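You operate a simulated robot arm through the tools that you are given. There is no shell and no other tool. Be economical: measure what you need, move in short steps, check, and stop when the job is done.

You are at the controls of a simulated two-armed robot. One attempt, no reset.

## Task
Hold the small pot on the top of the wooden table steady with one hand and put the red brush in it with the other.

The check looks at the end state, three seconds after you hand in, the way a careful person would. Anything else that was tipped, shoved, dropped, spilled or broken makes it a failure.

## Robot
Two 7-joint arms with two-finger parallel grippers on one trunk, on a base that drives. Base frame: it is fixed to the floor where the robot stands at the start and does not move with it; the origin is under the middle of the robot, x ahead of it, y to its left, z up; the surface under the hand at the start is at about z = 850. Lengths are in mm, angles in degrees, forces in N, time in s.
The left shoulder is at the start at [70, 130, 1237], the right one opposite. With the tool pointing down near the work surface each hand reaches from about 100 to 500 mm from the robot's upright axis, wherever it stands, measured 20 degrees to its own side. Payload 1.57 kg a hand.
Tool frame (each hand has its own): the origin (TCP) lies between the finger pads and is the grasp point; the fingertips stand 30 mm ahead of it; z points along the fingers, y is the line along which they close. Largest opening 80 mm; finger width 17, thickness 12; the body of the gripper, 40 by 82 mm, starts 80 mm behind the TCP.
Orientation is that of the tool frame in the base frame, as a unit quaternion [w, x, y, z]. With the fingers straight down and closing along the base's y, the tool's x points along the base's -x, its y along +y and its z along -z.

## Interface
- The arms move only by the tool send_rows. It takes "left_increments", "right_increments" or both (then of equal length, played together; a hand with none holds still); each is a list of rows, each a list of 7 numbers: the closure, from 0 (fully open) to 1 (shut), then the shift along the tool's x, y, z in mm, then the turn, a rotation vector about the tool's x, y, z in degrees. In form: [[fingers, x, y, z, wx, wy, wz], ...]. A call has 1 to 10 rows; each row shifts and turns the commanded pose from where the row before left it, along the tool's axes as they then stand. Each row takes 0.2 s and may step no farther than 50 mm and 8.6 degrees from the row before; otherwise, or with a gripper value out of range, the whole call is refused. Where a pose cannot be reached the arm comes as near as it can. A force on the tool above 40 N (or 10 N above the force at the start of the call, whichever is more), or a blocked arm, ends the call early, and 0.2 s more pass. The fingers move at their own pace (about 108 mm/s each) and stop on an object; they squeeze with about 34 N. The grip force told is the motor's: it shows also when the fingers shut on nothing. Time passes only in rows, and 0.2 s behind the last, so rows that do not move let the fingers close. The reply holds the time, the measured pose of the TCP, the force on the tool along the base axes, the opening and the grip force, in the units named above and with some noise, with the torque about the TCP (base axes, N m) and any sound that the robot's microphone picked up.
- Cameras (640 x 400 px; columns grow to the right, rows downward): "scene" is now at [114.1, 59.4, 1464.5]; the picture's right is [0.67, -0.75, 0.00], its down [-0.49, -0.43, -0.76] and it looks along [0.57, 0.50, -0.65] (base axes); focal length 275 px, centre (320, 200). "left" rides on the left gripper at [72, 7, -122] in its tool frame; the picture's right is [-0.09, 1.00, 0.00], its down [-0.84, -0.08, -0.54] and it looks along [-0.54, -0.05, 0.84] (tool axes); focal length 238 px, centre (320, 200). "right" rides on the right gripper at [72, -7, -122] in its tool frame; the picture's right is [0.09, 1.00, 0.00], its down [-0.84, 0.08, -0.54] and it looks along [-0.54, 0.05, 0.84] (tool axes); focal length 238 px, centre (320, 200). There is no depth. A picture from a camera that has moved, and an enlarged one, comes with that camera's place and axes in the base frame and with its lens. The place of the scene camera against the robot may be out by one fixed shift of up to 12 mm in any direction.
- snapshot(camera): a new picture of that camera. It takes no simulated time.
- slide_trunk(by): slides the trunk up (or, below 0, down) by that many mm; the arms and the scene camera ride with it, the base frame stays. It gives what a move gives, with no picture.
- steer(legs): drives the robot by 1 to 6 legs, each [ahead, left, turn to the left] in mm, mm and degrees, along the robot's own axes; the way and the turn of a leg run together, so that a leg with both is an arc; at most 1500 mm and 180 degrees a leg. The arms and the cameras ride along, it lands a little off, and it stops where it bumps. It gives what a move gives.
- aim_head(pan, tilt): turns the head with the scene camera to pan (to the left, within 86 degrees either way) and tilt (down, from -29 to 69), counted from straight ahead of the robot. It gives what a move gives.
- close_up(camera, box): a new picture of the part [left, top, right, bottom] of that camera's present view, enlarged. It takes no simulated time.
- job_done(): hands the job in; it is judged then, once.

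Work in short steps. Places have to be worked out from the pictures, the camera data and where the tool is seen: move nearer, look again, correct. Check each grasp and each placing, and mend what went wrong. You have 120 turns and 88 pictures in all, those below and enlarged ones among them. Open the grippers and draw the arms clear of the work before you hand the job in, unless the task says otherwise; then end with one line.

The tools are called after ">>>" as a command line: name --argument value ..., lists and objects as JSON in quotes. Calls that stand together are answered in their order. send_rows: Moves the arms, as the interface text tells. Its arguments: {"type":"object","properties":{"left_increments":{"type":"array"},"right_increments":{"type":"array"}},"required":[]} The other tools are called the same way: slide_trunk (by) slides the trunk up or down; steer (legs) drives the base; aim_head (pan, tilt) turns the head that bears the scene camera; snapshot (camera) takes a picture; close_up (camera, box) takes an enlarged picture of a part of a camera's view; job_done () hands the job in.

At the start:

```text
clock: 0.0
left_tcp_pos: [241.6, 341.8, 1184.6]
left_orientation: [0.0, 0.0, 1.0, 0.0]
left_contact_force: [-0.4, 0.3, -0.7]
left_torque: [-0.02, -0.02, -0.01]
left_opening: 79.8
left_finger_force: 0.1
right_tcp_pos: [355.0, 14.7, 1153.9]
right_orientation: [0.0, 0.0, 1.0, 0.0]
right_contact_force: [0.4, -0.1, 0.1]
right_torque: [0.0, 0.0, -0.01]
right_opening: 80.1
right_finger_force: 0.1
trunk travel left (down, up): [-875.0, 65.0]
robot x, y, heading: [0.4, 1.0, -0.3]
head pan, tilt: [41.7, 40.8]
```

scene: 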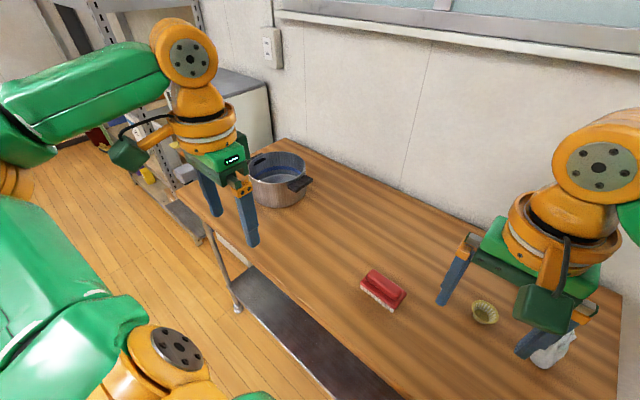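
right: 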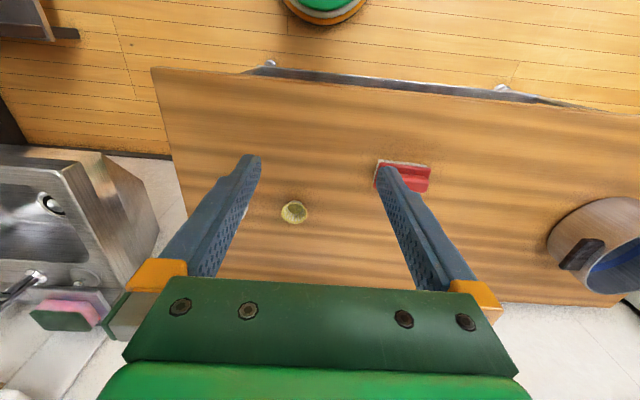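
left: 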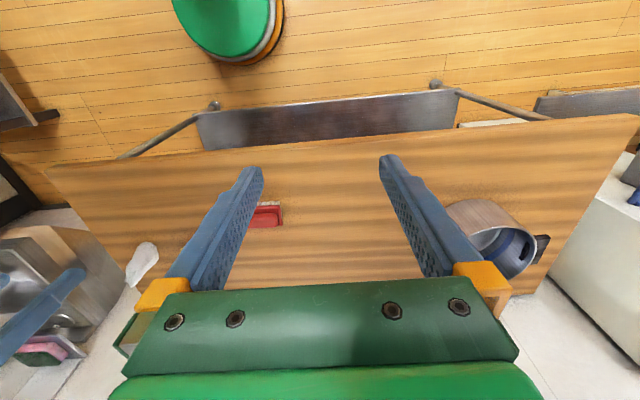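

I start by looking closer at the pot, brush and the small yellow thing to identify them.

>>> close_up --camera "scene" --box '[220, 130, 340, 230]'

>>> close_up --camera "scene" --box '[340, 250, 580, 400]'

```text
4.00 times, centred on (280, 180) of scene
camera zoom: at [114.1, 59.4, 1464.5], right [0.67, -0.75, 0.0], down [-0.49, -0.43, -0.76], along [0.57, 0.5, -0.65], focal length 1098 px, centre (480, 280)
```

zoom: 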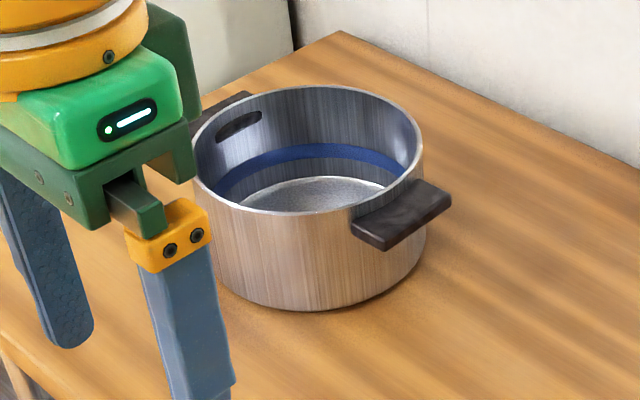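

```text
2.67 times, centred on (460, 325) of scene
camera zoom: at [114.1, 59.4, 1464.5], right [0.67, -0.75, 0.0], down [-0.49, -0.43, -0.76], along [0.57, 0.5, -0.65], focal length 732 px, centre (-53, -133)
```

zoom: 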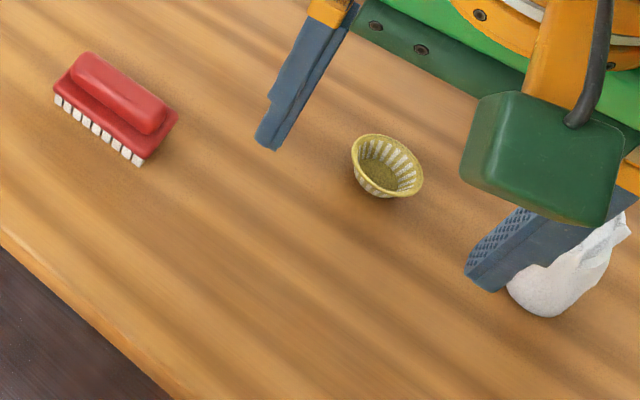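

The steel pot (two handles) is around [593,674], rim z≈950; the brush is around [489,186], long axis along y. I check the clearance between the base and the table by looking straight down ahead.

>>> aim_head --pan 0 --tilt 69

>>> snapshot --camera "scene"

```text
clock: 1.1
left_tcp_pos: [241.5, 341.9, 1184.7]
left_orientation: [0.0, 0.0, 1.0, 0.0]
left_contact_force: [0.3, 0.6, 0.4]
left_torque: [-0.01, -0.01, -0.01]
left_opening: 80.1
left_finger_force: 0.1
right_tcp_pos: [354.2, 15.3, 1153.4]
right_orientation: [0.0, 0.0, 1.0, 0.0]
right_contact_force: [-0.8, 0.7, 0.2]
right_torque: [-0.02, 0.03, 0.04]
right_opening: 80.1
right_finger_force: 0.1
trunk travel left (down, up): [-875.0, 65.0]
robot x, y, heading: [2.4, -1.5, -0.1]
head pan, tilt: [0.0, 68.8]
```

```text
82 pictures are left
camera scene: at [106.9, 3.4, 1429.6], right [0.0, -1.0, 0.0], down [-0.93, 0.0, -0.36], along [0.36, 0.0, -0.93], focal length 275 px, centre (320, 200)
```

scene: 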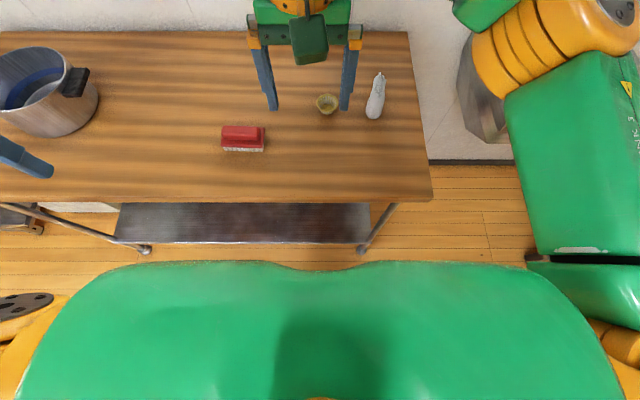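

The table edge is at x≈328, the shelf beneath begins at ≈380; the base front is around 200 ahead of the axis. I drive left 350 and ahead 90 to bring the brush into the right hand's range.

>>> steer --legs '[[0, 350, 0], [90, 0, 0]]'

>>> snapshot --camera "right"

>>> snapshot --camera "scene"

```text
clock: 4.1
left_tcp_pos: [329.8, 693.1, 1184.4]
left_orientation: [0.003, 0.002, 1.0, 0.0]
left_contact_force: [-0.1, -0.1, 0.9]
left_torque: [0.0, -0.06, 0.01]
left_opening: 79.9
left_finger_force: 0.0
right_tcp_pos: [440.3, 365.6, 1156.1]
right_orientation: [0.003, 0.004, 1.0, 0.0]
right_contact_force: [-0.6, -0.3, 0.1]
right_torque: [0.01, -0.01, -0.01]
right_opening: 79.9
right_finger_force: 0.1
trunk travel left (down, up): [-875.0, 65.0]
robot x, y, heading: [93.2, 355.5, -0.4]
head pan, tilt: [0.0, 68.8]
```

```text
81 pictures are left
camera right: at [367.7, 359.6, 1276.4], right [-0.09, 1.0, 0.0], down [0.83, 0.07, 0.55], along [0.55, 0.05, -0.84], focal length 238 px, centre (320, 200)
```

right: 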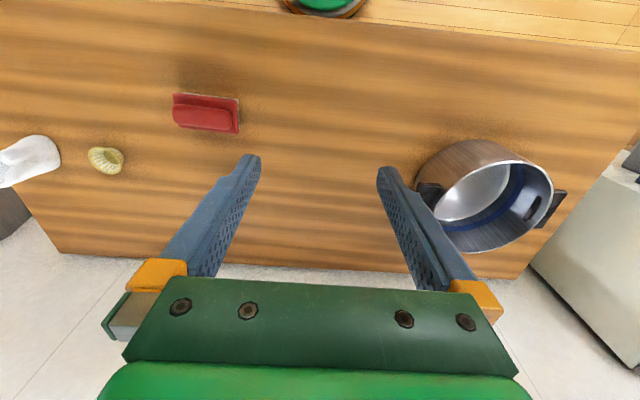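

```text
80 pictures are left
camera scene: at [190.5, 355.0, 1430.2], right [-0.01, -1.0, 0.0], down [-0.93, 0.01, -0.37], along [0.37, 0.0, -0.93], focal length 275 px, centre (320, 200)
```

scene: 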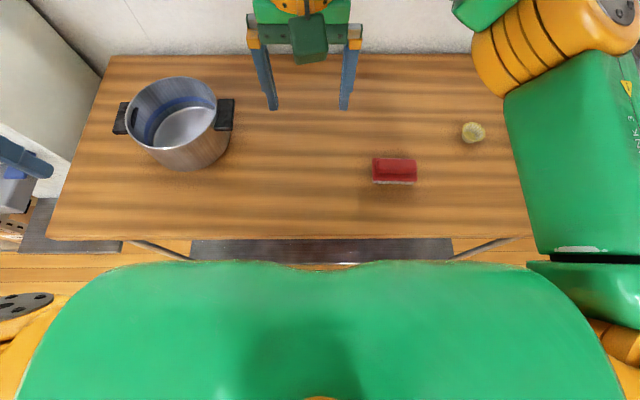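

Brush centre judged at ≈[481,184]. I move the right hand over it, then turn it -90° about its axis, so that the fingers close along base x.

>>> send_rows --right_increments '[[0, -10, -45, 0, 0, 0, 0], [0, -10, -45, 0, 0, 0, 0], [0, -10, -45, 0, 0, 0, 0], [0, -10, -46, 0, 0, 0, 0], [0, 0, 0, 0, 0, 0, -8.5], [0, 0, 0, 0, 0, 0, -8.5], [0, 0, 0, 0, 0, 0, -8.5], [0, 0, 0, 0, 0, 0, -8.5], [0, 0, 0, 0, 0, 0, -8.5], [0, 0, 0, 0, 0, 0, -8.5]]'

>>> send_rows --right_increments '[[0, 0, 0, 0, 0, 0, -8.5], [0, 0, 0, 0, 0, 0, -8.5], [0, 0, 0, 0, 0, 0, -8.5], [0, 0, 0, 0, 0, 0, -8.5], [0, 0, 0, 0, 0, 0, -5], [0, 0, 0, 40, 0, 0, 0], [0, 0, 0, 40, 0, 0, 0], [0, 0, 0, 40, 0, 0, 0]]'

>>> snapshot --camera "right"

>>> snapshot --camera "scene"

```text
clock: 6.3
left_tcp_pos: [334.3, 693.6, 1182.1]
left_orientation: [-0.001, 0.003, 1.0, 0.0]
left_contact_force: [0.3, 0.1, 0.4]
left_torque: [0.01, -0.03, 0.03]
left_opening: 80.0
left_finger_force: 0.1
right_tcp_pos: [485.2, 183.4, 1154.7]
right_orientation: [0.0, -0.429, 0.903, 0.001]
right_contact_force: [0.6, -1.0, -0.3]
right_torque: [-0.01, -0.02, 0.0]
right_opening: 80.2
right_finger_force: 0.1
trunk travel left (down, up): [-875.0, 65.0]
robot x, y, heading: [89.9, 350.6, -0.4]
head pan, tilt: [0.0, 68.8]
```

```text
clock: 8.1
left_tcp_pos: [335.4, 692.6, 1183.1]
left_orientation: [0.001, 0.003, 1.0, 0.001]
left_contact_force: [0.2, 0.4, 0.4]
left_torque: [0.01, 0.0, 0.03]
left_opening: 79.7
left_finger_force: 0.2
right_tcp_pos: [487.5, 181.3, 1036.5]
right_orientation: [0.0, -0.705, 0.709, 0.0]
right_contact_force: [0.0, -0.2, -0.8]
right_torque: [0.01, -0.01, 0.02]
right_opening: 80.1
right_finger_force: 0.1
trunk travel left (down, up): [-875.0, 65.0]
robot x, y, heading: [92.5, 355.3, -0.3]
head pan, tilt: [0.0, 68.8]
```

```text
79 pictures are left
camera right: at [493.6, 109.6, 1158.1], right [-1.0, -0.09, 0.0], down [-0.07, 0.84, 0.54], along [-0.05, 0.54, -0.84], focal length 238 px, centre (320, 200)
```

right: 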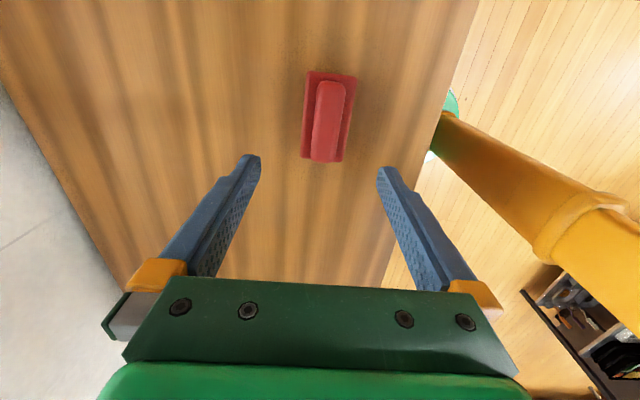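

```text
78 pictures are left
camera scene: at [198.6, 355.1, 1429.5], right [-0.01, -1.0, 0.0], down [-0.93, 0.01, -0.36], along [0.36, 0.0, -0.93], focal length 275 px, centre (320, 200)
```

scene: 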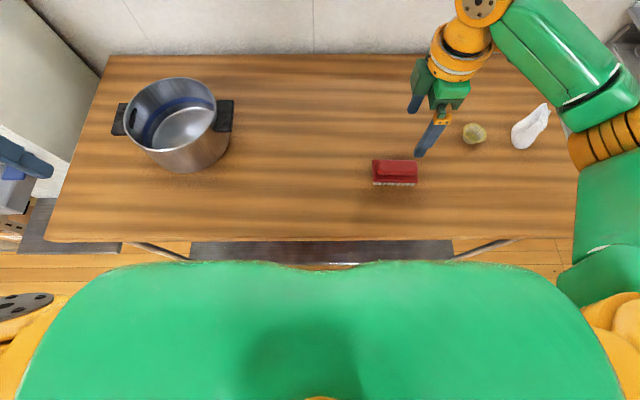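

Brush centre now ≈[478,178]. I correct and descend 60, then look again.

>>> send_rows --right_increments '[[0, 2, 9, 30, 0, 0, 0], [0, 0, 0, 30, 0, 0, 0]]'

>>> snapshot --camera "right"

>>> close_up --camera "scene" --box '[340, 100, 480, 200]'

```text
clock: 8.7
left_tcp_pos: [336.4, 692.1, 1183.4]
left_orientation: [0.0, 0.003, 1.0, 0.001]
left_contact_force: [0.5, -1.1, 0.1]
left_torque: [0.02, 0.0, 0.02]
left_opening: 80.1
left_finger_force: 0.1
right_tcp_pos: [478.7, 179.0, 974.6]
right_orientation: [-0.001, -0.705, 0.71, 0.001]
right_contact_force: [0.4, 0.6, -0.8]
right_torque: [-0.02, 0.0, 0.0]
right_opening: 80.2
right_finger_force: 0.1
trunk travel left (down, up): [-875.0, 65.0]
robot x, y, heading: [94.1, 354.9, -0.5]
head pan, tilt: [0.0, 68.8]
```

```text
77 pictures are left
camera right: at [485.0, 107.4, 1095.7], right [-1.0, -0.09, 0.0], down [-0.07, 0.84, 0.54], along [-0.05, 0.54, -0.84], focal length 238 px, centre (320, 200)
```

right: 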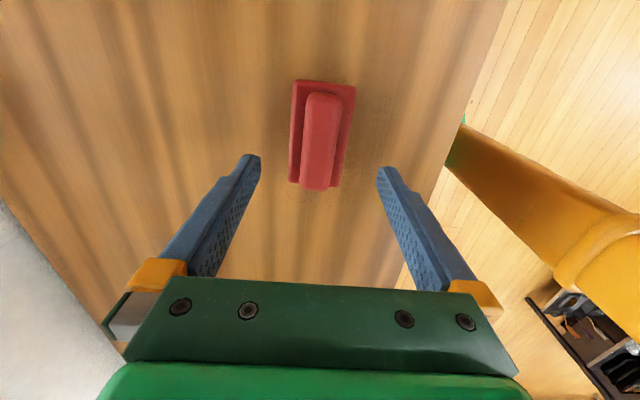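

```text
4.00 times, centred on (410, 150) of scene
camera zoom: at [198.8, 354.9, 1429.5], right [-0.01, -1.0, 0.0], down [-0.93, 0.01, -0.36], along [0.36, 0.0, -0.93], focal length 1098 px, centre (-40, 400)
```

zoom: 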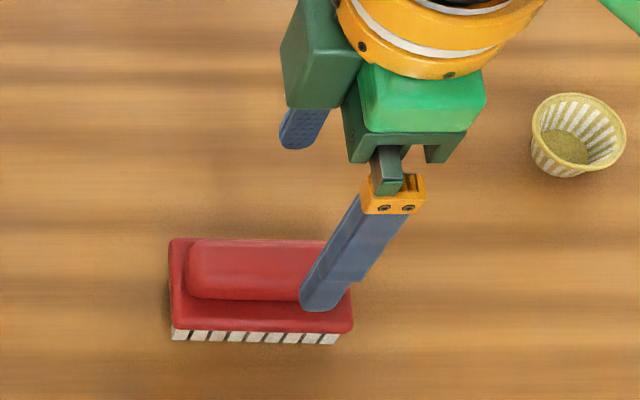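

The brush lies centred between the fingers (≈[476,179]). I descend to TCP z≈886 with contact watch.

>>> send_rows --right_increments '[[0, 0, 2, 35, 0, 0, 0], [0, 0, 0, 35, 0, 0, 0], [0, 0, 0, 12, 0, 0, 0], [0, 0, 0, 5, 0, 0, 0]]'

>>> close_up --camera "scene" --box '[340, 100, 480, 200]'

>>> snapshot --camera "right"

```text
clock: 9.7
left_tcp_pos: [335.8, 693.6, 1184.8]
left_orientation: [0.0, 0.004, 1.0, 0.0]
left_contact_force: [0.1, -0.5, 0.5]
left_torque: [0.0, 0.02, 0.0]
left_opening: 80.0
left_finger_force: 0.1
right_tcp_pos: [476.3, 179.4, 886.6]
right_orientation: [0.0, -0.704, 0.71, 0.0]
right_contact_force: [-0.5, 0.2, 0.0]
right_torque: [0.0, 0.02, -0.01]
right_opening: 79.8
right_finger_force: 0.1
trunk travel left (down, up): [-875.0, 65.0]
robot x, y, heading: [90.1, 351.2, -0.4]
head pan, tilt: [0.0, 68.8]
```

```text
4.00 times, centred on (410, 150) of scene
camera zoom: at [198.3, 355.5, 1429.5], right [-0.01, -1.0, 0.0], down [-0.93, 0.01, -0.36], along [0.36, 0.0, -0.93], focal length 1098 px, centre (-40, 400)
```

zoom: 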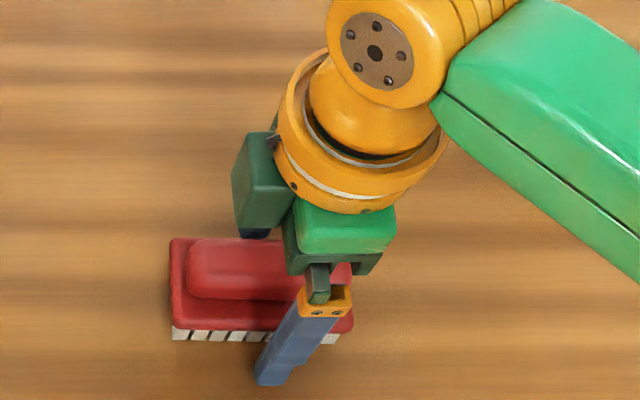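

```text
74 pictures are left
camera right: at [481.6, 108.1, 1008.1], right [-1.0, -0.09, 0.0], down [-0.07, 0.84, 0.54], along [-0.05, 0.54, -0.84], focal length 238 px, centre (320, 200)
```

right: 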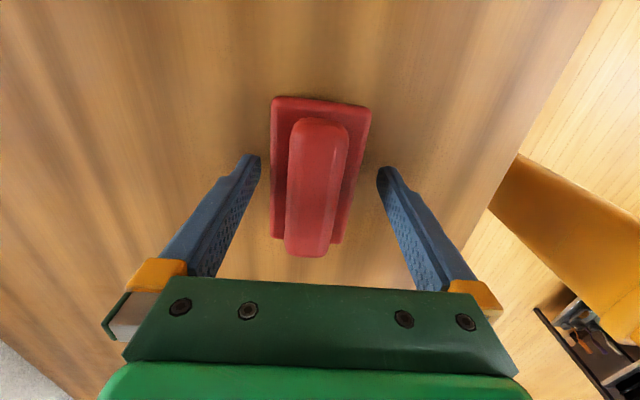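

Fingers straddle the brush about its middle with no contact. I close.

>>> send_rows --right_increments '[[0.5, 0, 0, 0, 0, 0, 0], [1, 0, 0, 0, 0, 0, 0], [1, 0, 0, 0, 0, 0, 0], [1, 0, 0, 0, 0, 0, 0]]'

>>> snapshot --camera "right"

```text
clock: 10.7
left_tcp_pos: [335.4, 693.1, 1184.0]
left_orientation: [0.001, 0.004, 1.0, 0.0]
left_contact_force: [0.1, -0.7, -0.2]
left_torque: [-0.02, -0.01, -0.06]
left_opening: 80.1
left_finger_force: 0.0
right_tcp_pos: [475.9, 179.1, 886.4]
right_orientation: [0.0, -0.705, 0.71, 0.0]
right_contact_force: [0.6, -0.2, 0.5]
right_torque: [0.01, -0.03, 0.0]
right_opening: 55.3
right_finger_force: 33.7
trunk travel left (down, up): [-875.0, 65.0]
robot x, y, heading: [93.8, 353.4, -0.1]
head pan, tilt: [0.0, 68.8]
```

```text
73 pictures are left
camera right: at [481.7, 108.0, 1008.2], right [-1.0, -0.09, 0.0], down [-0.07, 0.84, 0.54], along [-0.05, 0.54, -0.84], focal length 238 px, centre (320, 200)
```

right: 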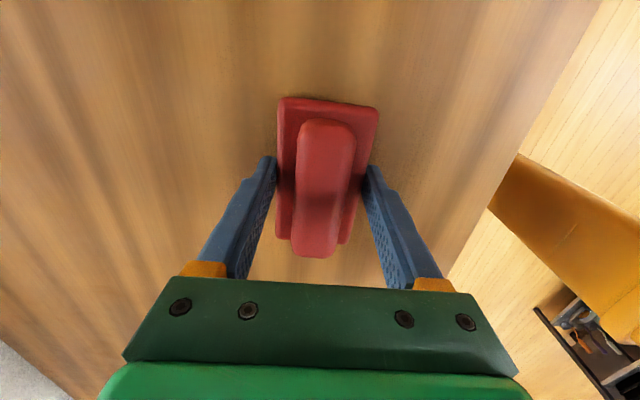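

The grip is on the 55 mm wide plate. I lift 150 and check.

>>> send_rows --right_increments '[[1, 0, 0, -15, 0, 0, 0], [1, 0, 0, -25, 0, 0, 0], [1, 0, 0, -40, 0, 0, 0], [1, 0, 0, -40, 0, 0, 0], [1, 0, 0, -40, 0, 0, 0], [1, 0, 0, -20, 0, 0, 0]]'

>>> snapshot --camera "right"

>>> snapshot --camera "scene"

>>> snapshot --camera "left"

```text
clock: 12.1
left_tcp_pos: [334.7, 692.3, 1183.9]
left_orientation: [0.0, 0.004, 1.0, 0.0]
left_contact_force: [-0.1, -0.7, 0.2]
left_torque: [-0.03, 0.01, -0.02]
left_opening: 80.1
left_finger_force: 0.1
right_tcp_pos: [474.1, 182.3, 1067.7]
right_orientation: [0.0, -0.705, 0.709, 0.0]
right_contact_force: [-0.2, -1.0, -0.2]
right_torque: [-0.02, 0.03, 0.0]
right_opening: 0.1
right_finger_force: 21.5
trunk travel left (down, up): [-875.0, 65.0]
robot x, y, heading: [87.4, 353.6, -0.5]
head pan, tilt: [0.0, 68.8]
```

```text
72 pictures are left
camera right: at [480.3, 110.2, 1189.1], right [-1.0, -0.09, 0.0], down [-0.07, 0.84, 0.54], along [-0.05, 0.54, -0.84], focal length 238 px, centre (320, 200)
```

right: 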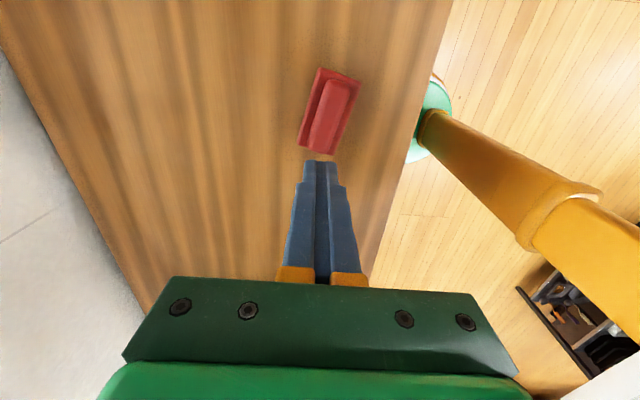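

```text
71 pictures are left
camera scene: at [198.2, 355.4, 1429.5], right [-0.01, -1.0, 0.0], down [-0.93, 0.01, -0.36], along [0.36, 0.0, -0.93], focal length 275 px, centre (320, 200)
```

scene: 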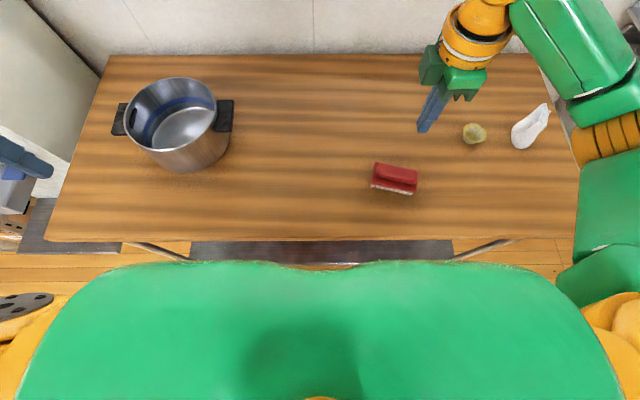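

```text
70 pictures are left
camera left: at [263.9, 700.3, 1305.5], right [0.1, 1.0, 0.0], down [0.84, -0.08, 0.54], along [0.54, -0.05, -0.84], focal length 238 px, centre (320, 200)
```

left: 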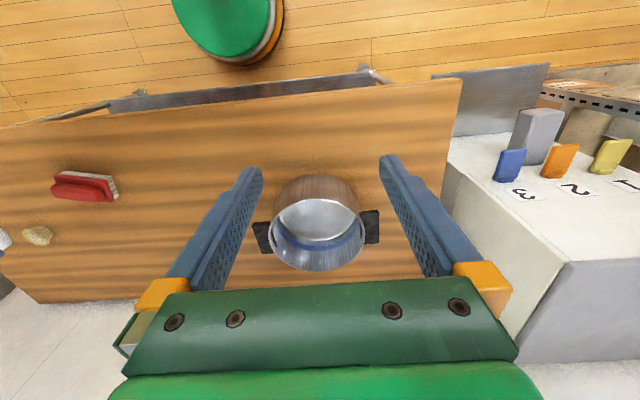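

The brush slipped out and lies back on the table, turned somewhat. I look closer to pick a better grip.

>>> close_up --camera "scene" --box '[355, 145, 435, 205]'

>>> close_up --camera "right" --box '[260, 50, 400, 170]'

>>> close_up --camera "left" --box '[30, 140, 150, 240]'

```text
6.67 times, centred on (395, 175) of scene
camera zoom: at [198.2, 355.4, 1429.5], right [-0.01, -1.0, 0.0], down [-0.93, 0.01, -0.36], along [0.36, 0.0, -0.93], focal length 1831 px, centre (-180, 367)
```

zoom: 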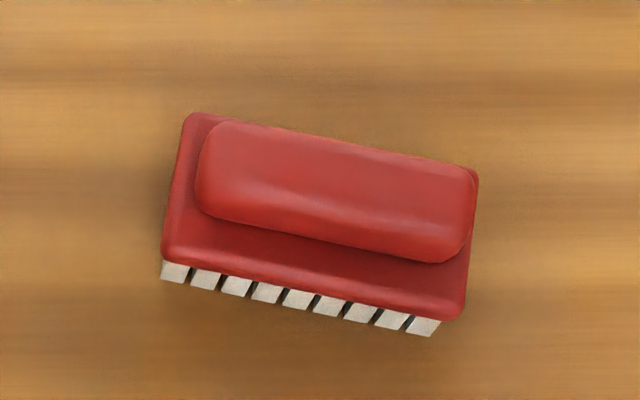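

```text
3.33 times, centred on (330, 110) of right
camera zoom: at [480.3, 110.2, 1189.1], right [-1.0, -0.09, 0.0], down [-0.07, 0.84, 0.54], along [-0.05, 0.54, -0.84], focal length 794 px, centre (287, 500)
```

zoom: 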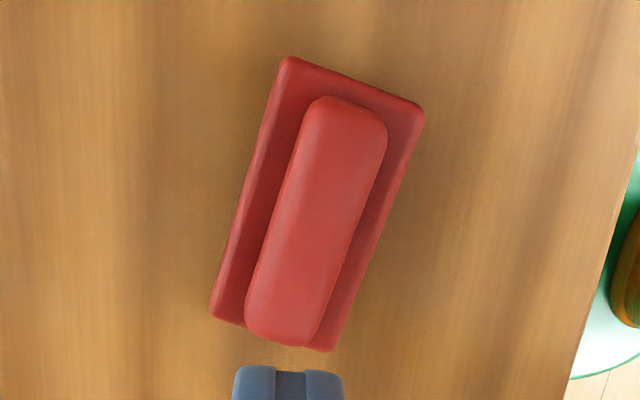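

```text
4.00 times, centred on (90, 190) of left
camera zoom: at [263.9, 700.3, 1305.5], right [0.1, 1.0, 0.0], down [0.84, -0.08, 0.54], along [0.54, -0.05, -0.84], focal length 953 px, centre (1240, 240)
```

zoom: 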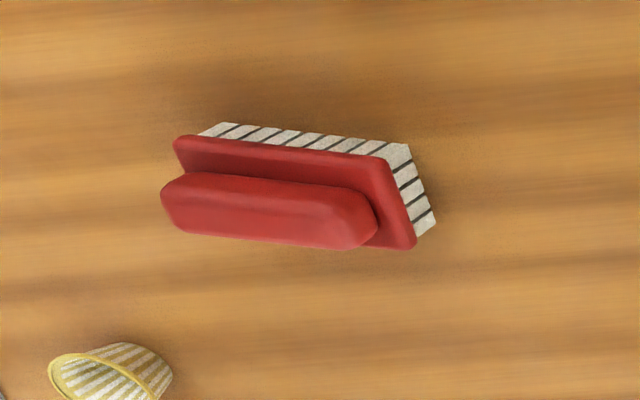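

Brush now ≈[464,184], turned 13° (near-x toward -y end). I'll take the handle bar this time: open, align, lower to 955 and look.

>>> send_rows --right_increments '[[0, -1, 10, 0, 0, 0, 0], [0, 0, 0, 20, 0, 0, 6.5], [0, 0, 0, 20, 0, 0, 6.5], [0, 0, 0, 40, 0, 0, 0], [0, 0, 0, 32, 0, 0, 0]]'

>>> snapshot --camera "right"

```text
clock: 13.3
left_tcp_pos: [335.4, 693.8, 1183.3]
left_orientation: [0.0, 0.003, 1.0, 0.0]
left_contact_force: [-0.2, -0.4, 0.3]
left_torque: [-0.01, 0.01, 0.0]
left_opening: 80.0
left_finger_force: 0.1
right_tcp_pos: [466.7, 181.6, 952.5]
right_orientation: [0.0, -0.619, 0.785, 0.001]
right_contact_force: [-0.1, -0.9, 0.7]
right_torque: [-0.01, 0.05, 0.01]
right_opening: 80.0
right_finger_force: 0.1
trunk travel left (down, up): [-875.0, 65.0]
robot x, y, heading: [91.1, 356.0, -0.1]
head pan, tilt: [0.0, 68.8]
```

```text
66 pictures are left
camera right: at [456.0, 111.7, 1074.1], right [-0.99, 0.14, 0.0], down [0.12, 0.83, 0.54], along [0.08, 0.54, -0.84], focal length 238 px, centre (320, 200)
```

right: 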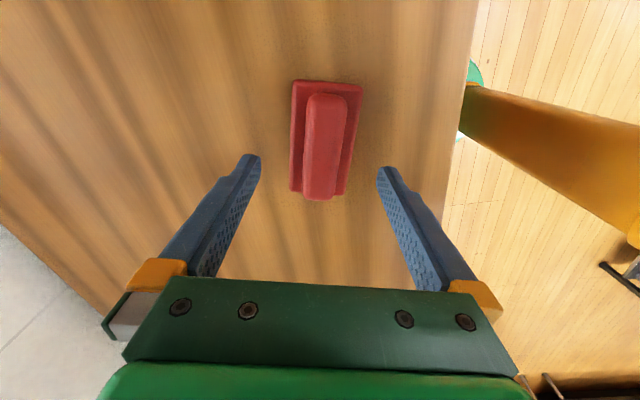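

Alignment is good; centre [465,186]. I shift by (-4, +2.5), half close to straddle the handle and lower to TCP 915.

>>> send_rows --right_increments '[[0.35, -4, 2.5, 0, 0, 0, 0], [0.4, 0, 0, 15, 0, 0, 0], [0.4, 0, 0, 12, 0, 0, 0], [0.4, 0, 0, 10, 0, 0, 0]]'

>>> snapshot --camera "right"

>>> close_up --camera "scene" --box '[355, 145, 435, 205]'

```text
clock: 14.3
left_tcp_pos: [333.9, 694.0, 1183.4]
left_orientation: [0.001, 0.005, 1.0, 0.001]
left_contact_force: [0.2, -0.3, 0.5]
left_torque: [0.04, -0.02, 0.02]
left_opening: 80.0
left_finger_force: 0.1
right_tcp_pos: [461.9, 187.0, 916.0]
right_orientation: [0.0, -0.62, 0.785, 0.0]
right_contact_force: [0.0, 0.2, -1.3]
right_torque: [0.0, -0.01, -0.02]
right_opening: 48.1
right_finger_force: 0.1
trunk travel left (down, up): [-875.0, 65.0]
robot x, y, heading: [93.4, 355.2, -0.4]
head pan, tilt: [0.0, 68.8]
```

```text
65 pictures are left
camera right: at [452.7, 116.7, 1037.8], right [-0.99, 0.14, 0.0], down [0.12, 0.83, 0.54], along [0.08, 0.54, -0.84], focal length 238 px, centre (320, 200)
```

right: 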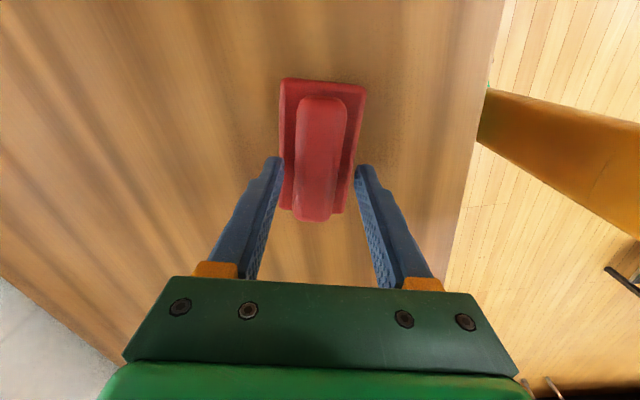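

```text
6.67 times, centred on (395, 175) of scene
camera zoom: at [198.4, 355.4, 1429.5], right [-0.01, -1.0, 0.0], down [-0.93, 0.01, -0.36], along [0.36, 0.0, -0.93], focal length 1831 px, centre (-180, 367)
```

zoom: 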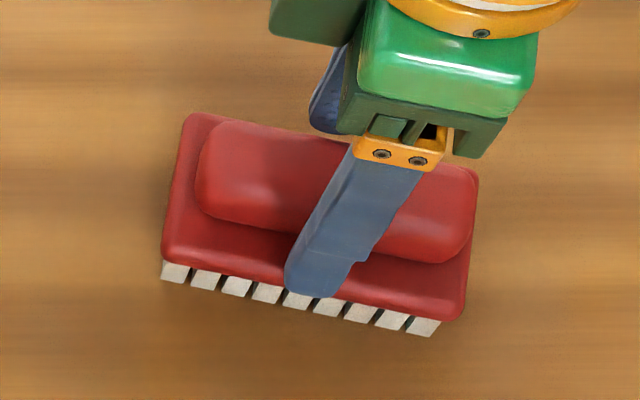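

Fingers straddle the handle with tips above the plate. I creep down to feel the plate.

>>> send_rows --right_increments '[[0.45, 0, -2, 3, 0, 0, 0], [0.45, 0, 0, 3, 0, 0, 0]]'

>>> send_rows --right_increments '[[0.45, 0, 0, 3, 0, 0, 0]]'

>>> close_up --camera "scene" --box '[355, 145, 435, 205]'

```text
clock: 14.9
left_tcp_pos: [335.4, 693.8, 1184.5]
left_orientation: [0.001, 0.004, 1.0, 0.0]
left_contact_force: [-0.1, 0.2, 0.5]
left_torque: [-0.05, 0.0, 0.0]
left_opening: 80.0
left_finger_force: 0.0
right_tcp_pos: [464.9, 186.6, 911.5]
right_orientation: [-0.001, -0.62, 0.784, 0.001]
right_contact_force: [-0.7, 0.5, 0.2]
right_torque: [-0.01, 0.0, -0.02]
right_opening: 43.9
right_finger_force: 0.1
trunk travel left (down, up): [-875.0, 65.0]
robot x, y, heading: [93.5, 349.0, -0.2]
head pan, tilt: [0.0, 68.8]
```

```text
clock: 15.3
left_tcp_pos: [335.0, 691.7, 1184.1]
left_orientation: [0.0, 0.004, 1.0, 0.0]
left_contact_force: [0.6, 0.9, 0.6]
left_torque: [0.02, -0.03, -0.02]
left_opening: 80.2
left_finger_force: 0.0
right_tcp_pos: [464.5, 186.3, 908.5]
right_orientation: [0.0, -0.619, 0.785, 0.0]
right_contact_force: [-0.5, -0.2, -0.2]
right_torque: [0.0, 0.0, -0.02]
right_opening: 43.9
right_finger_force: 0.1
trunk travel left (down, up): [-875.0, 65.0]
robot x, y, heading: [90.2, 355.6, -0.5]
head pan, tilt: [0.0, 68.8]
```

```text
6.67 times, centred on (395, 175) of scene
camera zoom: at [198.4, 355.4, 1429.5], right [-0.01, -1.0, 0.0], down [-0.93, 0.01, -0.36], along [0.36, 0.0, -0.93], focal length 1831 px, centre (-180, 367)
```

zoom: 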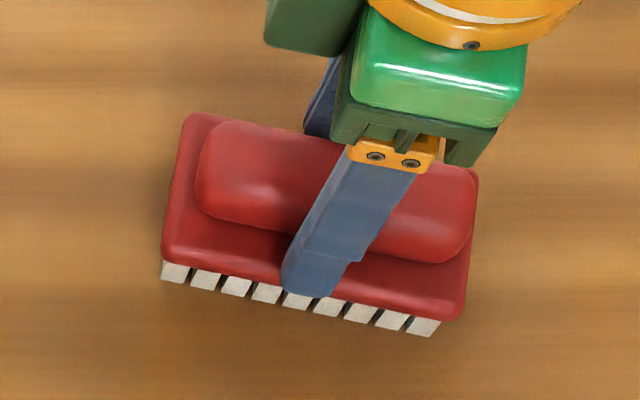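

No contact yet at tip 878; I go on down 2–3 mm at a time.

>>> send_rows --right_increments '[[0.45, 0, 0, 3, 0, 0, 0]]'

>>> send_rows --right_increments '[[0.45, 0, 0, 3, 0, 0, 0]]'

>>> send_rows --right_increments '[[0.45, 0, 0, 3, 0, 0, 0]]'

```text
clock: 15.7
left_tcp_pos: [333.1, 693.7, 1184.7]
left_orientation: [0.002, 0.003, 1.0, -0.001]
left_contact_force: [-0.8, -0.2, 0.2]
left_torque: [-0.01, -0.04, -0.01]
left_opening: 79.9
left_finger_force: 0.1
right_tcp_pos: [463.2, 188.5, 908.3]
right_orientation: [0.003, -0.619, 0.785, -0.003]
right_contact_force: [5.4, -4.4, 31.1]
right_torque: [-0.03, 0.3, 0.05]
right_opening: 40.8
right_finger_force: 0.0
trunk travel left (down, up): [-875.0, 65.0]
robot x, y, heading: [90.7, 349.6, -0.5]
head pan, tilt: [0.0, 68.8]
```

```text
clock: 16.0
left_tcp_pos: [332.4, 693.2, 1184.6]
left_orientation: [0.002, 0.003, 1.0, -0.001]
left_contact_force: [0.2, 0.2, 0.1]
left_torque: [0.02, -0.01, 0.02]
left_opening: 80.0
left_finger_force: 0.0
right_tcp_pos: [464.6, 187.7, 908.2]
right_orientation: [0.004, -0.619, 0.785, -0.004]
right_contact_force: [0.7, -2.6, 25.5]
right_torque: [0.05, 0.6, 0.08]
right_opening: 43.2
right_finger_force: 0.0
trunk travel left (down, up): [-875.0, 65.0]
robot x, y, heading: [90.7, 351.7, -0.5]
head pan, tilt: [0.0, 68.8]
stopped in row 1 (right hand): the force on the tool passed its limit at 45 N (the readings are from after the stop); the commanded pose is now the measured one
```

```text
clock: 16.4
left_tcp_pos: [331.2, 693.2, 1185.0]
left_orientation: [0.003, 0.003, 1.0, -0.001]
left_contact_force: [0.6, -0.9, -0.2]
left_torque: [0.03, 0.05, -0.01]
left_opening: 79.9
left_finger_force: 0.1
right_tcp_pos: [464.9, 187.6, 907.6]
right_orientation: [0.006, -0.619, 0.785, -0.004]
right_contact_force: [-3.0, -1.8, 31.2]
right_torque: [0.07, 0.85, 0.08]
right_opening: 44.9
right_finger_force: 0.7
trunk travel left (down, up): [-875.0, 65.0]
robot x, y, heading: [92.9, 354.9, -0.3]
head pan, tilt: [0.0, 68.8]
stopped in row 1 (right hand): the force on the tool passed its limit at 43 N (the readings are from after the stop); the commanded pose is now the measured one
```

The plate top is at tip z≈878. I rise 5 mm, and close on the handle.

>>> send_rows --right_increments '[[0.45, 0, 0, -5, 0, 0, 0], [0.6, 0, 0, 0, 0, 0, 0], [1, 0, 0, 0, 0, 0, 0], [1, 0, 0, 0, 0, 0, 0], [1, 0, 0, 0, 0, 0, 0]]'

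>>> snapshot --camera "right"

>>> close_up --camera "scene" --box '[355, 145, 435, 205]'

```text
clock: 17.6
left_tcp_pos: [336.8, 692.3, 1183.7]
left_orientation: [-0.001, 0.004, 1.0, 0.0]
left_contact_force: [0.2, -0.4, 0.6]
left_torque: [0.02, 0.01, 0.0]
left_opening: 79.9
left_finger_force: 0.1
right_tcp_pos: [467.7, 185.6, 909.5]
right_orientation: [0.004, -0.619, 0.785, -0.002]
right_contact_force: [0.5, 0.4, 0.7]
right_torque: [0.01, -0.01, 0.0]
right_opening: 29.2
right_finger_force: 34.3
trunk travel left (down, up): [-875.0, 65.0]
robot x, y, heading: [88.2, 354.3, -0.3]
head pan, tilt: [0.0, 68.8]
```

```text
62 pictures are left
camera right: at [456.0, 114.1, 1029.7], right [-0.99, 0.14, -0.01], down [0.11, 0.83, 0.54], along [0.09, 0.54, -0.84], focal length 238 px, centre (320, 200)
```

right: 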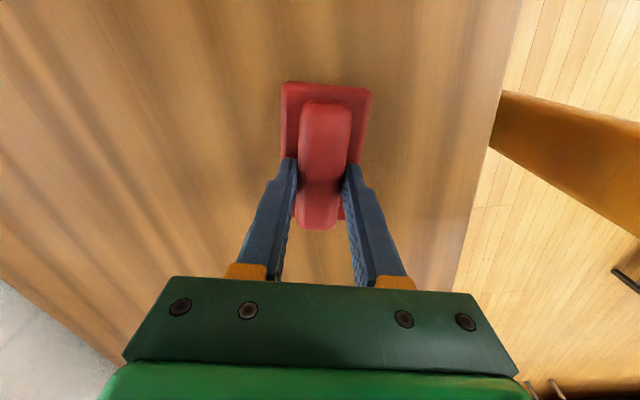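

```text
6.67 times, centred on (395, 175) of scene
camera zoom: at [198.6, 355.1, 1429.5], right [-0.01, -1.0, 0.0], down [-0.93, 0.01, -0.36], along [0.36, 0.0, -0.93], focal length 1831 px, centre (-180, 367)
```

zoom: 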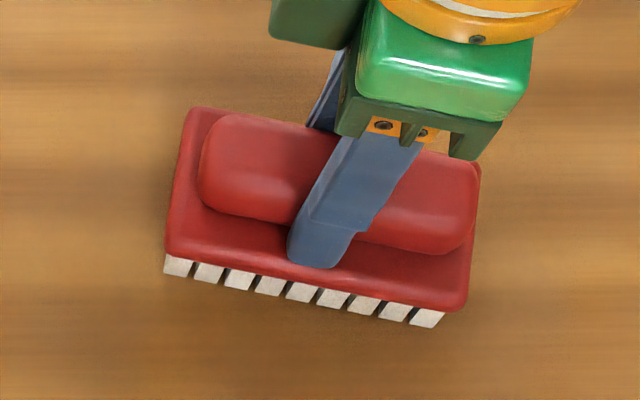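

Grip on the handle: 29 mm. I lift slowly by a small amount and check it holds.

>>> send_rows --right_increments '[[1, 0, 0, -4, 0, 0, 0], [1, 0, 0, -5, 0, 0, 0], [1, 0, 0, -6, 0, 0, 0], [1, 0, 0, -6, 0, 0, 0], [1, 0, 0, 0, 0, 0, 0]]'

>>> close_up --camera "scene" --box '[355, 145, 435, 205]'

>>> snapshot --camera "right"

```text
clock: 18.8
left_tcp_pos: [335.4, 691.9, 1183.5]
left_orientation: [0.0, 0.003, 1.0, 0.0]
left_contact_force: [0.5, -0.5, 0.1]
left_torque: [0.0, 0.0, -0.03]
left_opening: 80.1
left_finger_force: 0.0
right_tcp_pos: [467.0, 187.1, 931.8]
right_orientation: [0.004, -0.618, 0.786, -0.002]
right_contact_force: [-0.5, 0.3, -0.9]
right_torque: [-0.01, 0.0, 0.02]
right_opening: 29.0
right_finger_force: 34.3
trunk travel left (down, up): [-875.0, 65.0]
robot x, y, heading: [90.2, 349.6, -0.2]
head pan, tilt: [0.0, 68.8]
```

```text
6.67 times, centred on (395, 175) of scene
camera zoom: at [198.7, 355.1, 1429.5], right [-0.01, -1.0, 0.0], down [-0.93, 0.01, -0.36], along [0.36, 0.0, -0.93], focal length 1831 px, centre (-180, 367)
```

zoom: 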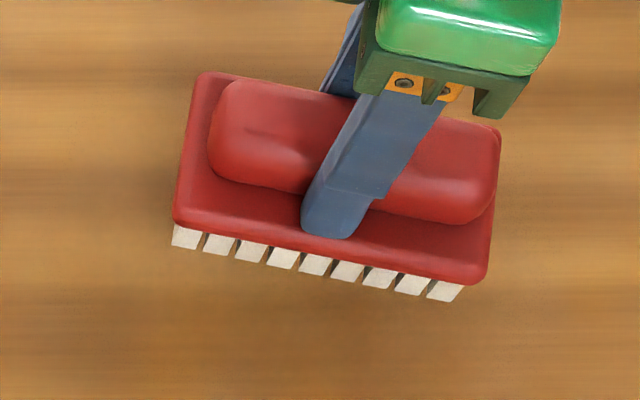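

```text
59 pictures are left
camera right: at [455.6, 115.5, 1053.1], right [-0.99, 0.14, -0.01], down [0.11, 0.83, 0.54], along [0.09, 0.54, -0.84], focal length 238 px, centre (320, 200)
```

right: 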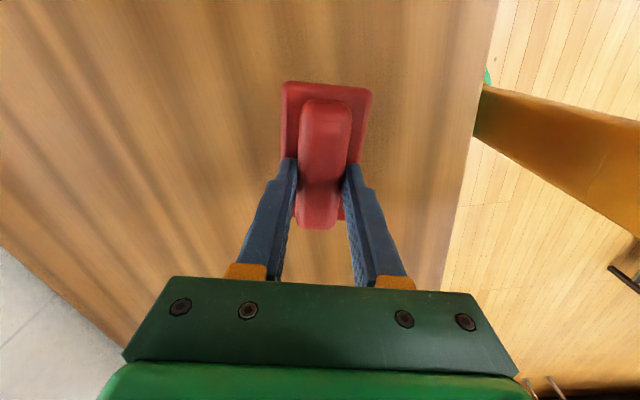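

It holds. I lift on gently to z≈1075.

>>> send_rows --right_increments '[[1, 0, 0, -8, 0, 0, 0], [1, 0, 0, -14, 0, 0, 0], [1, 0, 0, -16, 0, 0, 0], [1, 0, 0, -18, 0, 0, 0], [1, 0, 0, -18, 0, 0, 0], [1, 0, 0, -18, 0, 0, 0], [1, 0, 0, -18, 0, 0, 0], [1, 0, 0, -16, 0, 0, 0], [1, 0, 0, -12, 0, 0, 0], [1, 0, 0, -6, 0, 0, 0]]'

>>> snapshot --camera "right"

>>> close_up --camera "scene" --box '[90, 60, 250, 190]'

```text
clock: 21.0
left_tcp_pos: [335.7, 692.5, 1183.1]
left_orientation: [0.0, 0.004, 1.0, 0.001]
left_contact_force: [0.1, 0.3, 0.0]
left_torque: [0.03, -0.03, -0.02]
left_opening: 79.9
left_finger_force: 0.1
right_tcp_pos: [467.1, 187.0, 1076.1]
right_orientation: [0.004, -0.619, 0.786, -0.002]
right_contact_force: [-0.4, 0.5, -0.6]
right_torque: [0.01, 0.02, -0.04]
right_opening: 29.1
right_finger_force: 34.4
trunk travel left (down, up): [-875.0, 65.0]
robot x, y, heading: [89.8, 352.6, -0.2]
head pan, tilt: [0.0, 68.8]
```

```text
58 pictures are left
camera right: at [455.3, 115.9, 1196.2], right [-0.99, 0.14, -0.01], down [0.11, 0.83, 0.54], along [0.09, 0.54, -0.84], focal length 238 px, centre (320, 200)
```

right: 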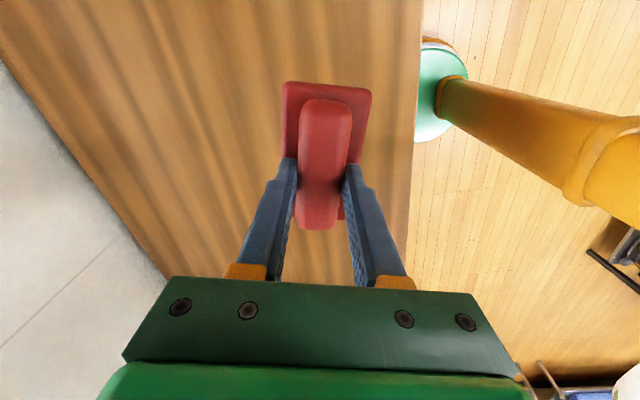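

```text
3.08 times, centred on (170, 125) of scene
camera zoom: at [198.7, 355.1, 1429.5], right [-0.01, -1.0, 0.0], down [-0.93, 0.01, -0.36], along [0.36, 0.0, -0.93], focal length 845 px, centre (782, 431)
```

zoom: 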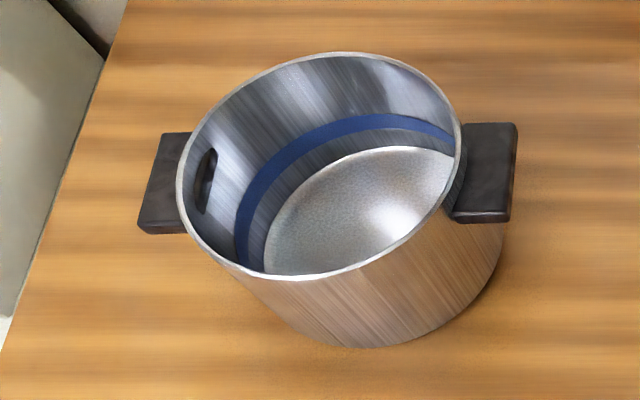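

Brush held firmly. Pot centre judged at [586,672], rim radius ≈95, rim z≈950. Before driving left I look at the cabinet on the left for clearance.

>>> aim_head --pan 60 --tilt 40

>>> snapshot --camera "scene"

```text
clock: 22.3
left_tcp_pos: [336.1, 693.6, 1183.4]
left_orientation: [0.0, 0.003, 1.0, -0.001]
left_contact_force: [0.3, 0.2, 0.4]
left_torque: [0.02, 0.01, 0.04]
left_opening: 80.2
left_finger_force: 0.0
right_tcp_pos: [466.5, 188.6, 1075.3]
right_orientation: [0.004, -0.619, 0.785, -0.003]
right_contact_force: [0.2, -0.1, -0.8]
right_torque: [-0.01, -0.02, 0.0]
right_opening: 29.2
right_finger_force: 33.7
trunk travel left (down, up): [-875.0, 65.0]
robot x, y, heading: [86.7, 354.8, -0.3]
head pan, tilt: [60.0, 40.0]
```

```text
56 pictures are left
camera scene: at [186.0, 428.7, 1465.6], right [0.86, -0.51, 0.0], down [-0.33, -0.55, -0.77], along [0.39, 0.66, -0.64], focal length 275 px, centre (320, 200)
```

scene: 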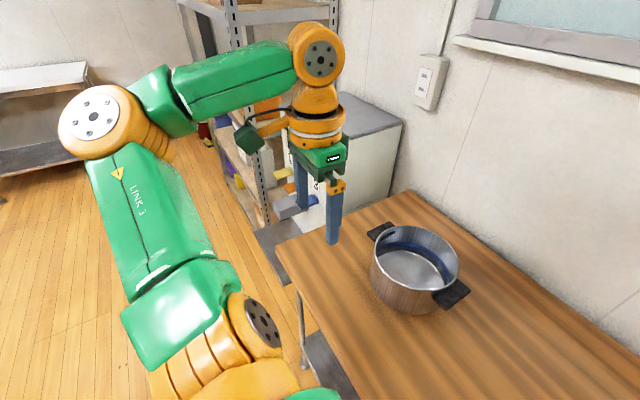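

The rack and cabinet are well beyond the arm's way (x≥430, y≥1100+). I draw the left hand inward 150 first, then drive left 320 and ahead 60.

>>> send_rows --left_increments '[[0, 0, -40, 0, 0, 0, 0], [0, 0, -40, 0, 0, 0, 0], [0, 0, -40, 0, 0, 0, 0], [0, 0, -30, 0, 0, 0, 0]]'

>>> steer --legs '[[0, 160, 0], [0, 160, 0], [60, 0, 0]]'

>>> aim_head --pan 0 --tilt 60

>>> snapshot --camera "scene"

>>> snapshot --camera "left"

```text
clock: 23.3
left_tcp_pos: [336.8, 540.3, 1185.4]
left_orientation: [0.0, 0.003, 1.0, 0.0]
left_contact_force: [-0.1, -0.6, 0.1]
left_torque: [-0.01, 0.02, -0.02]
left_opening: 80.0
left_finger_force: 0.2
right_tcp_pos: [466.9, 186.5, 1075.0]
right_orientation: [0.005, -0.619, 0.785, -0.001]
right_contact_force: [-0.2, -0.2, -0.3]
right_torque: [-0.05, -0.02, -0.02]
right_opening: 29.2
right_finger_force: 33.8
trunk travel left (down, up): [-875.0, 65.0]
robot x, y, heading: [92.7, 355.8, -0.4]
head pan, tilt: [60.0, 40.0]
```

```text
clock: 26.3
left_tcp_pos: [392.0, 860.9, 1187.7]
left_orientation: [0.004, 0.005, 1.0, 0.001]
left_contact_force: [-0.9, 0.1, 0.1]
left_torque: [-0.01, -0.04, 0.01]
left_opening: 79.7
left_finger_force: 0.1
right_tcp_pos: [523.5, 505.2, 1076.9]
right_orientation: [0.008, -0.619, 0.786, -0.005]
right_contact_force: [-1.0, 0.7, -0.8]
right_torque: [0.03, -0.06, 0.01]
right_opening: 29.1
right_finger_force: 34.0
trunk travel left (down, up): [-875.0, 65.0]
robot x, y, heading: [154.2, 672.8, -0.4]
head pan, tilt: [60.0, 40.0]
```

```text
clock: 27.6
left_tcp_pos: [401.8, 861.8, 1184.7]
left_orientation: [0.001, 0.005, 1.0, -0.001]
left_contact_force: [0.5, 0.5, 0.4]
left_torque: [-0.01, 0.0, 0.01]
left_opening: 80.2
left_finger_force: 0.1
right_tcp_pos: [531.1, 506.9, 1076.4]
right_orientation: [0.004, -0.618, 0.786, -0.003]
right_contact_force: [0.1, -0.4, -0.5]
right_torque: [-0.01, -0.01, 0.0]
right_opening: 29.3
right_finger_force: 33.7
trunk travel left (down, up): [-875.0, 65.0]
robot x, y, heading: [155.9, 673.6, -0.7]
head pan, tilt: [0.0, 60.0]
```

```text
55 pictures are left
camera scene: at [273.6, 674.7, 1439.0], right [-0.01, -1.0, 0.0], down [-0.87, 0.01, -0.5], along [0.5, 0.0, -0.87], focal length 275 px, centre (320, 200)
```

scene: 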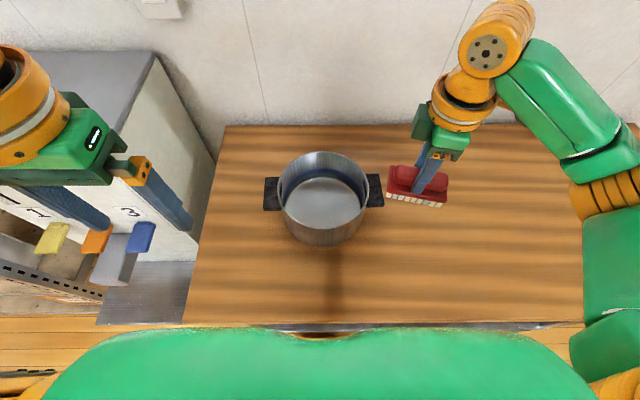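

```text
54 pictures are left
camera left: at [330.1, 869.7, 1306.7], right [0.1, 0.99, 0.0], down [0.84, -0.09, 0.54], along [0.54, -0.06, -0.84], focal length 238 px, centre (320, 200)
```

left: 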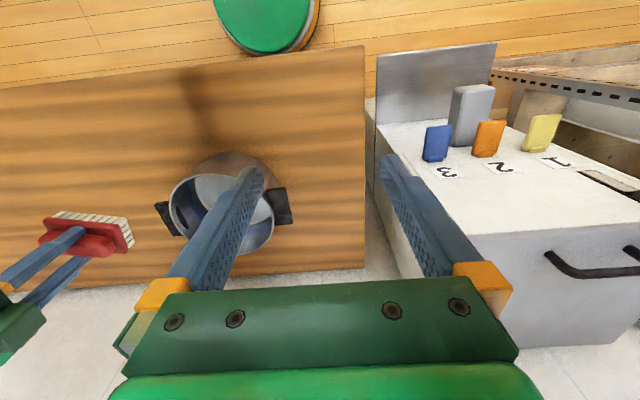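

I take a close-up of the pot to fix its centre and choose the holding place on the near-left rim.

>>> close_up --camera "scene" --box '[250, 130, 400, 250]'

```text
3.33 times, centred on (325, 190) of scene
camera zoom: at [273.6, 674.7, 1439.0], right [-0.01, -1.0, 0.0], down [-0.87, 0.01, -0.5], along [0.5, 0.0, -0.87], focal length 915 px, centre (303, 233)
```

zoom: 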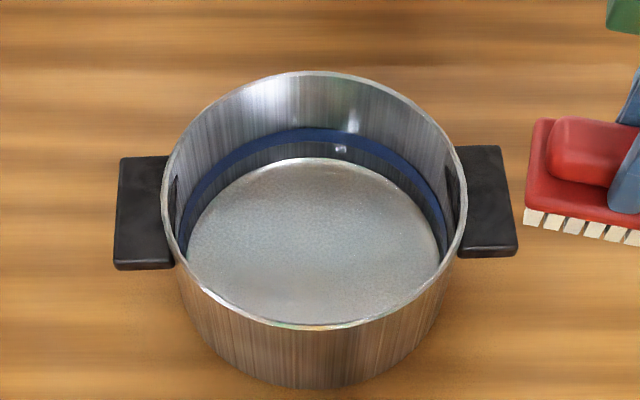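

Pot centre ≈[584,668], radius ≈96, handles at ±y spanning x 541–627. The left hand will pinch the near-left rim at about [516,736]; I move it above there, turned so the fingers close radially.

>>> send_rows --left_increments '[[0, -28.5, -31.5, 0, 0, 0, 0], [0, -28.5, -31.5, 0, 0, 0, 0], [0, -28.5, -31.5, 0, 0, 0, 0], [0, -28.5, -31.5, 0, 0, 0, 0], [0, 0, 0, 10, 0, 0, -7.5], [0, 0, 0, 15, 0, 0, -7.5], [0, 0, 0, 15, 0, 0, -7.5], [0, 0, 0, 15, 0, 0, -7.5], [0, 0, 0, 15, 0, 0, -7.5], [0, 0, 0, 15, 0, 0, -7.5]]'

>>> snapshot --camera "left"

>>> snapshot --camera "scene"

```text
clock: 29.8
left_tcp_pos: [480.6, 777.3, 1099.5]
left_orientation: [0.001, -0.38, 0.925, 0.0]
left_contact_force: [-1.0, 1.1, -0.3]
left_torque: [-0.05, 0.03, -0.01]
left_opening: 80.0
left_finger_force: 0.0
left hand out of reach, approached as far as the arm can: row 3, 4
right_tcp_pos: [531.8, 505.6, 1076.2]
right_orientation: [0.004, -0.618, 0.786, -0.002]
right_contact_force: [-0.7, -0.3, 0.2]
right_torque: [0.0, 0.0, 0.0]
right_opening: 29.3
right_finger_force: 33.7
trunk travel left (down, up): [-875.0, 65.0]
robot x, y, heading: [152.5, 671.3, -0.4]
head pan, tilt: [0.0, 60.0]
```

```text
52 pictures are left
camera left: at [425.2, 732.0, 1221.2], right [-0.63, 0.77, 0.0], down [0.65, 0.53, 0.54], along [0.42, 0.34, -0.84], focal length 238 px, centre (320, 200)
```

left: 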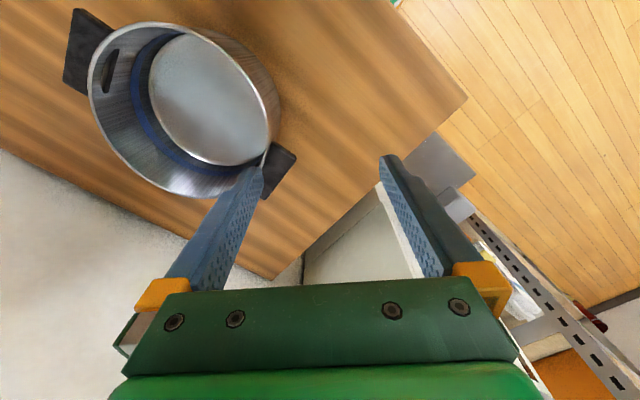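

```text
51 pictures are left
camera scene: at [274.8, 674.8, 1438.9], right [-0.01, -1.0, 0.0], down [-0.87, 0.01, -0.5], along [0.5, 0.0, -0.87], focal length 275 px, centre (320, 200)
```

scene: 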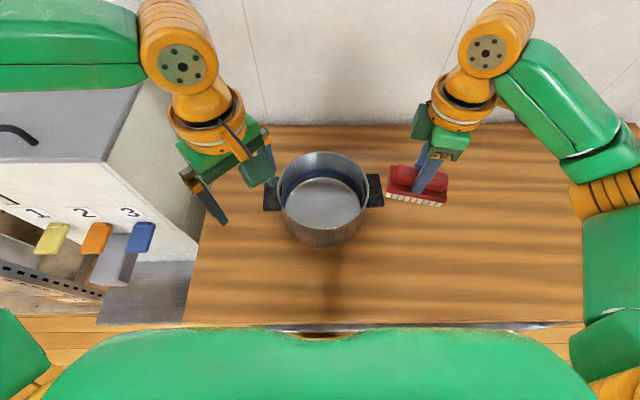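

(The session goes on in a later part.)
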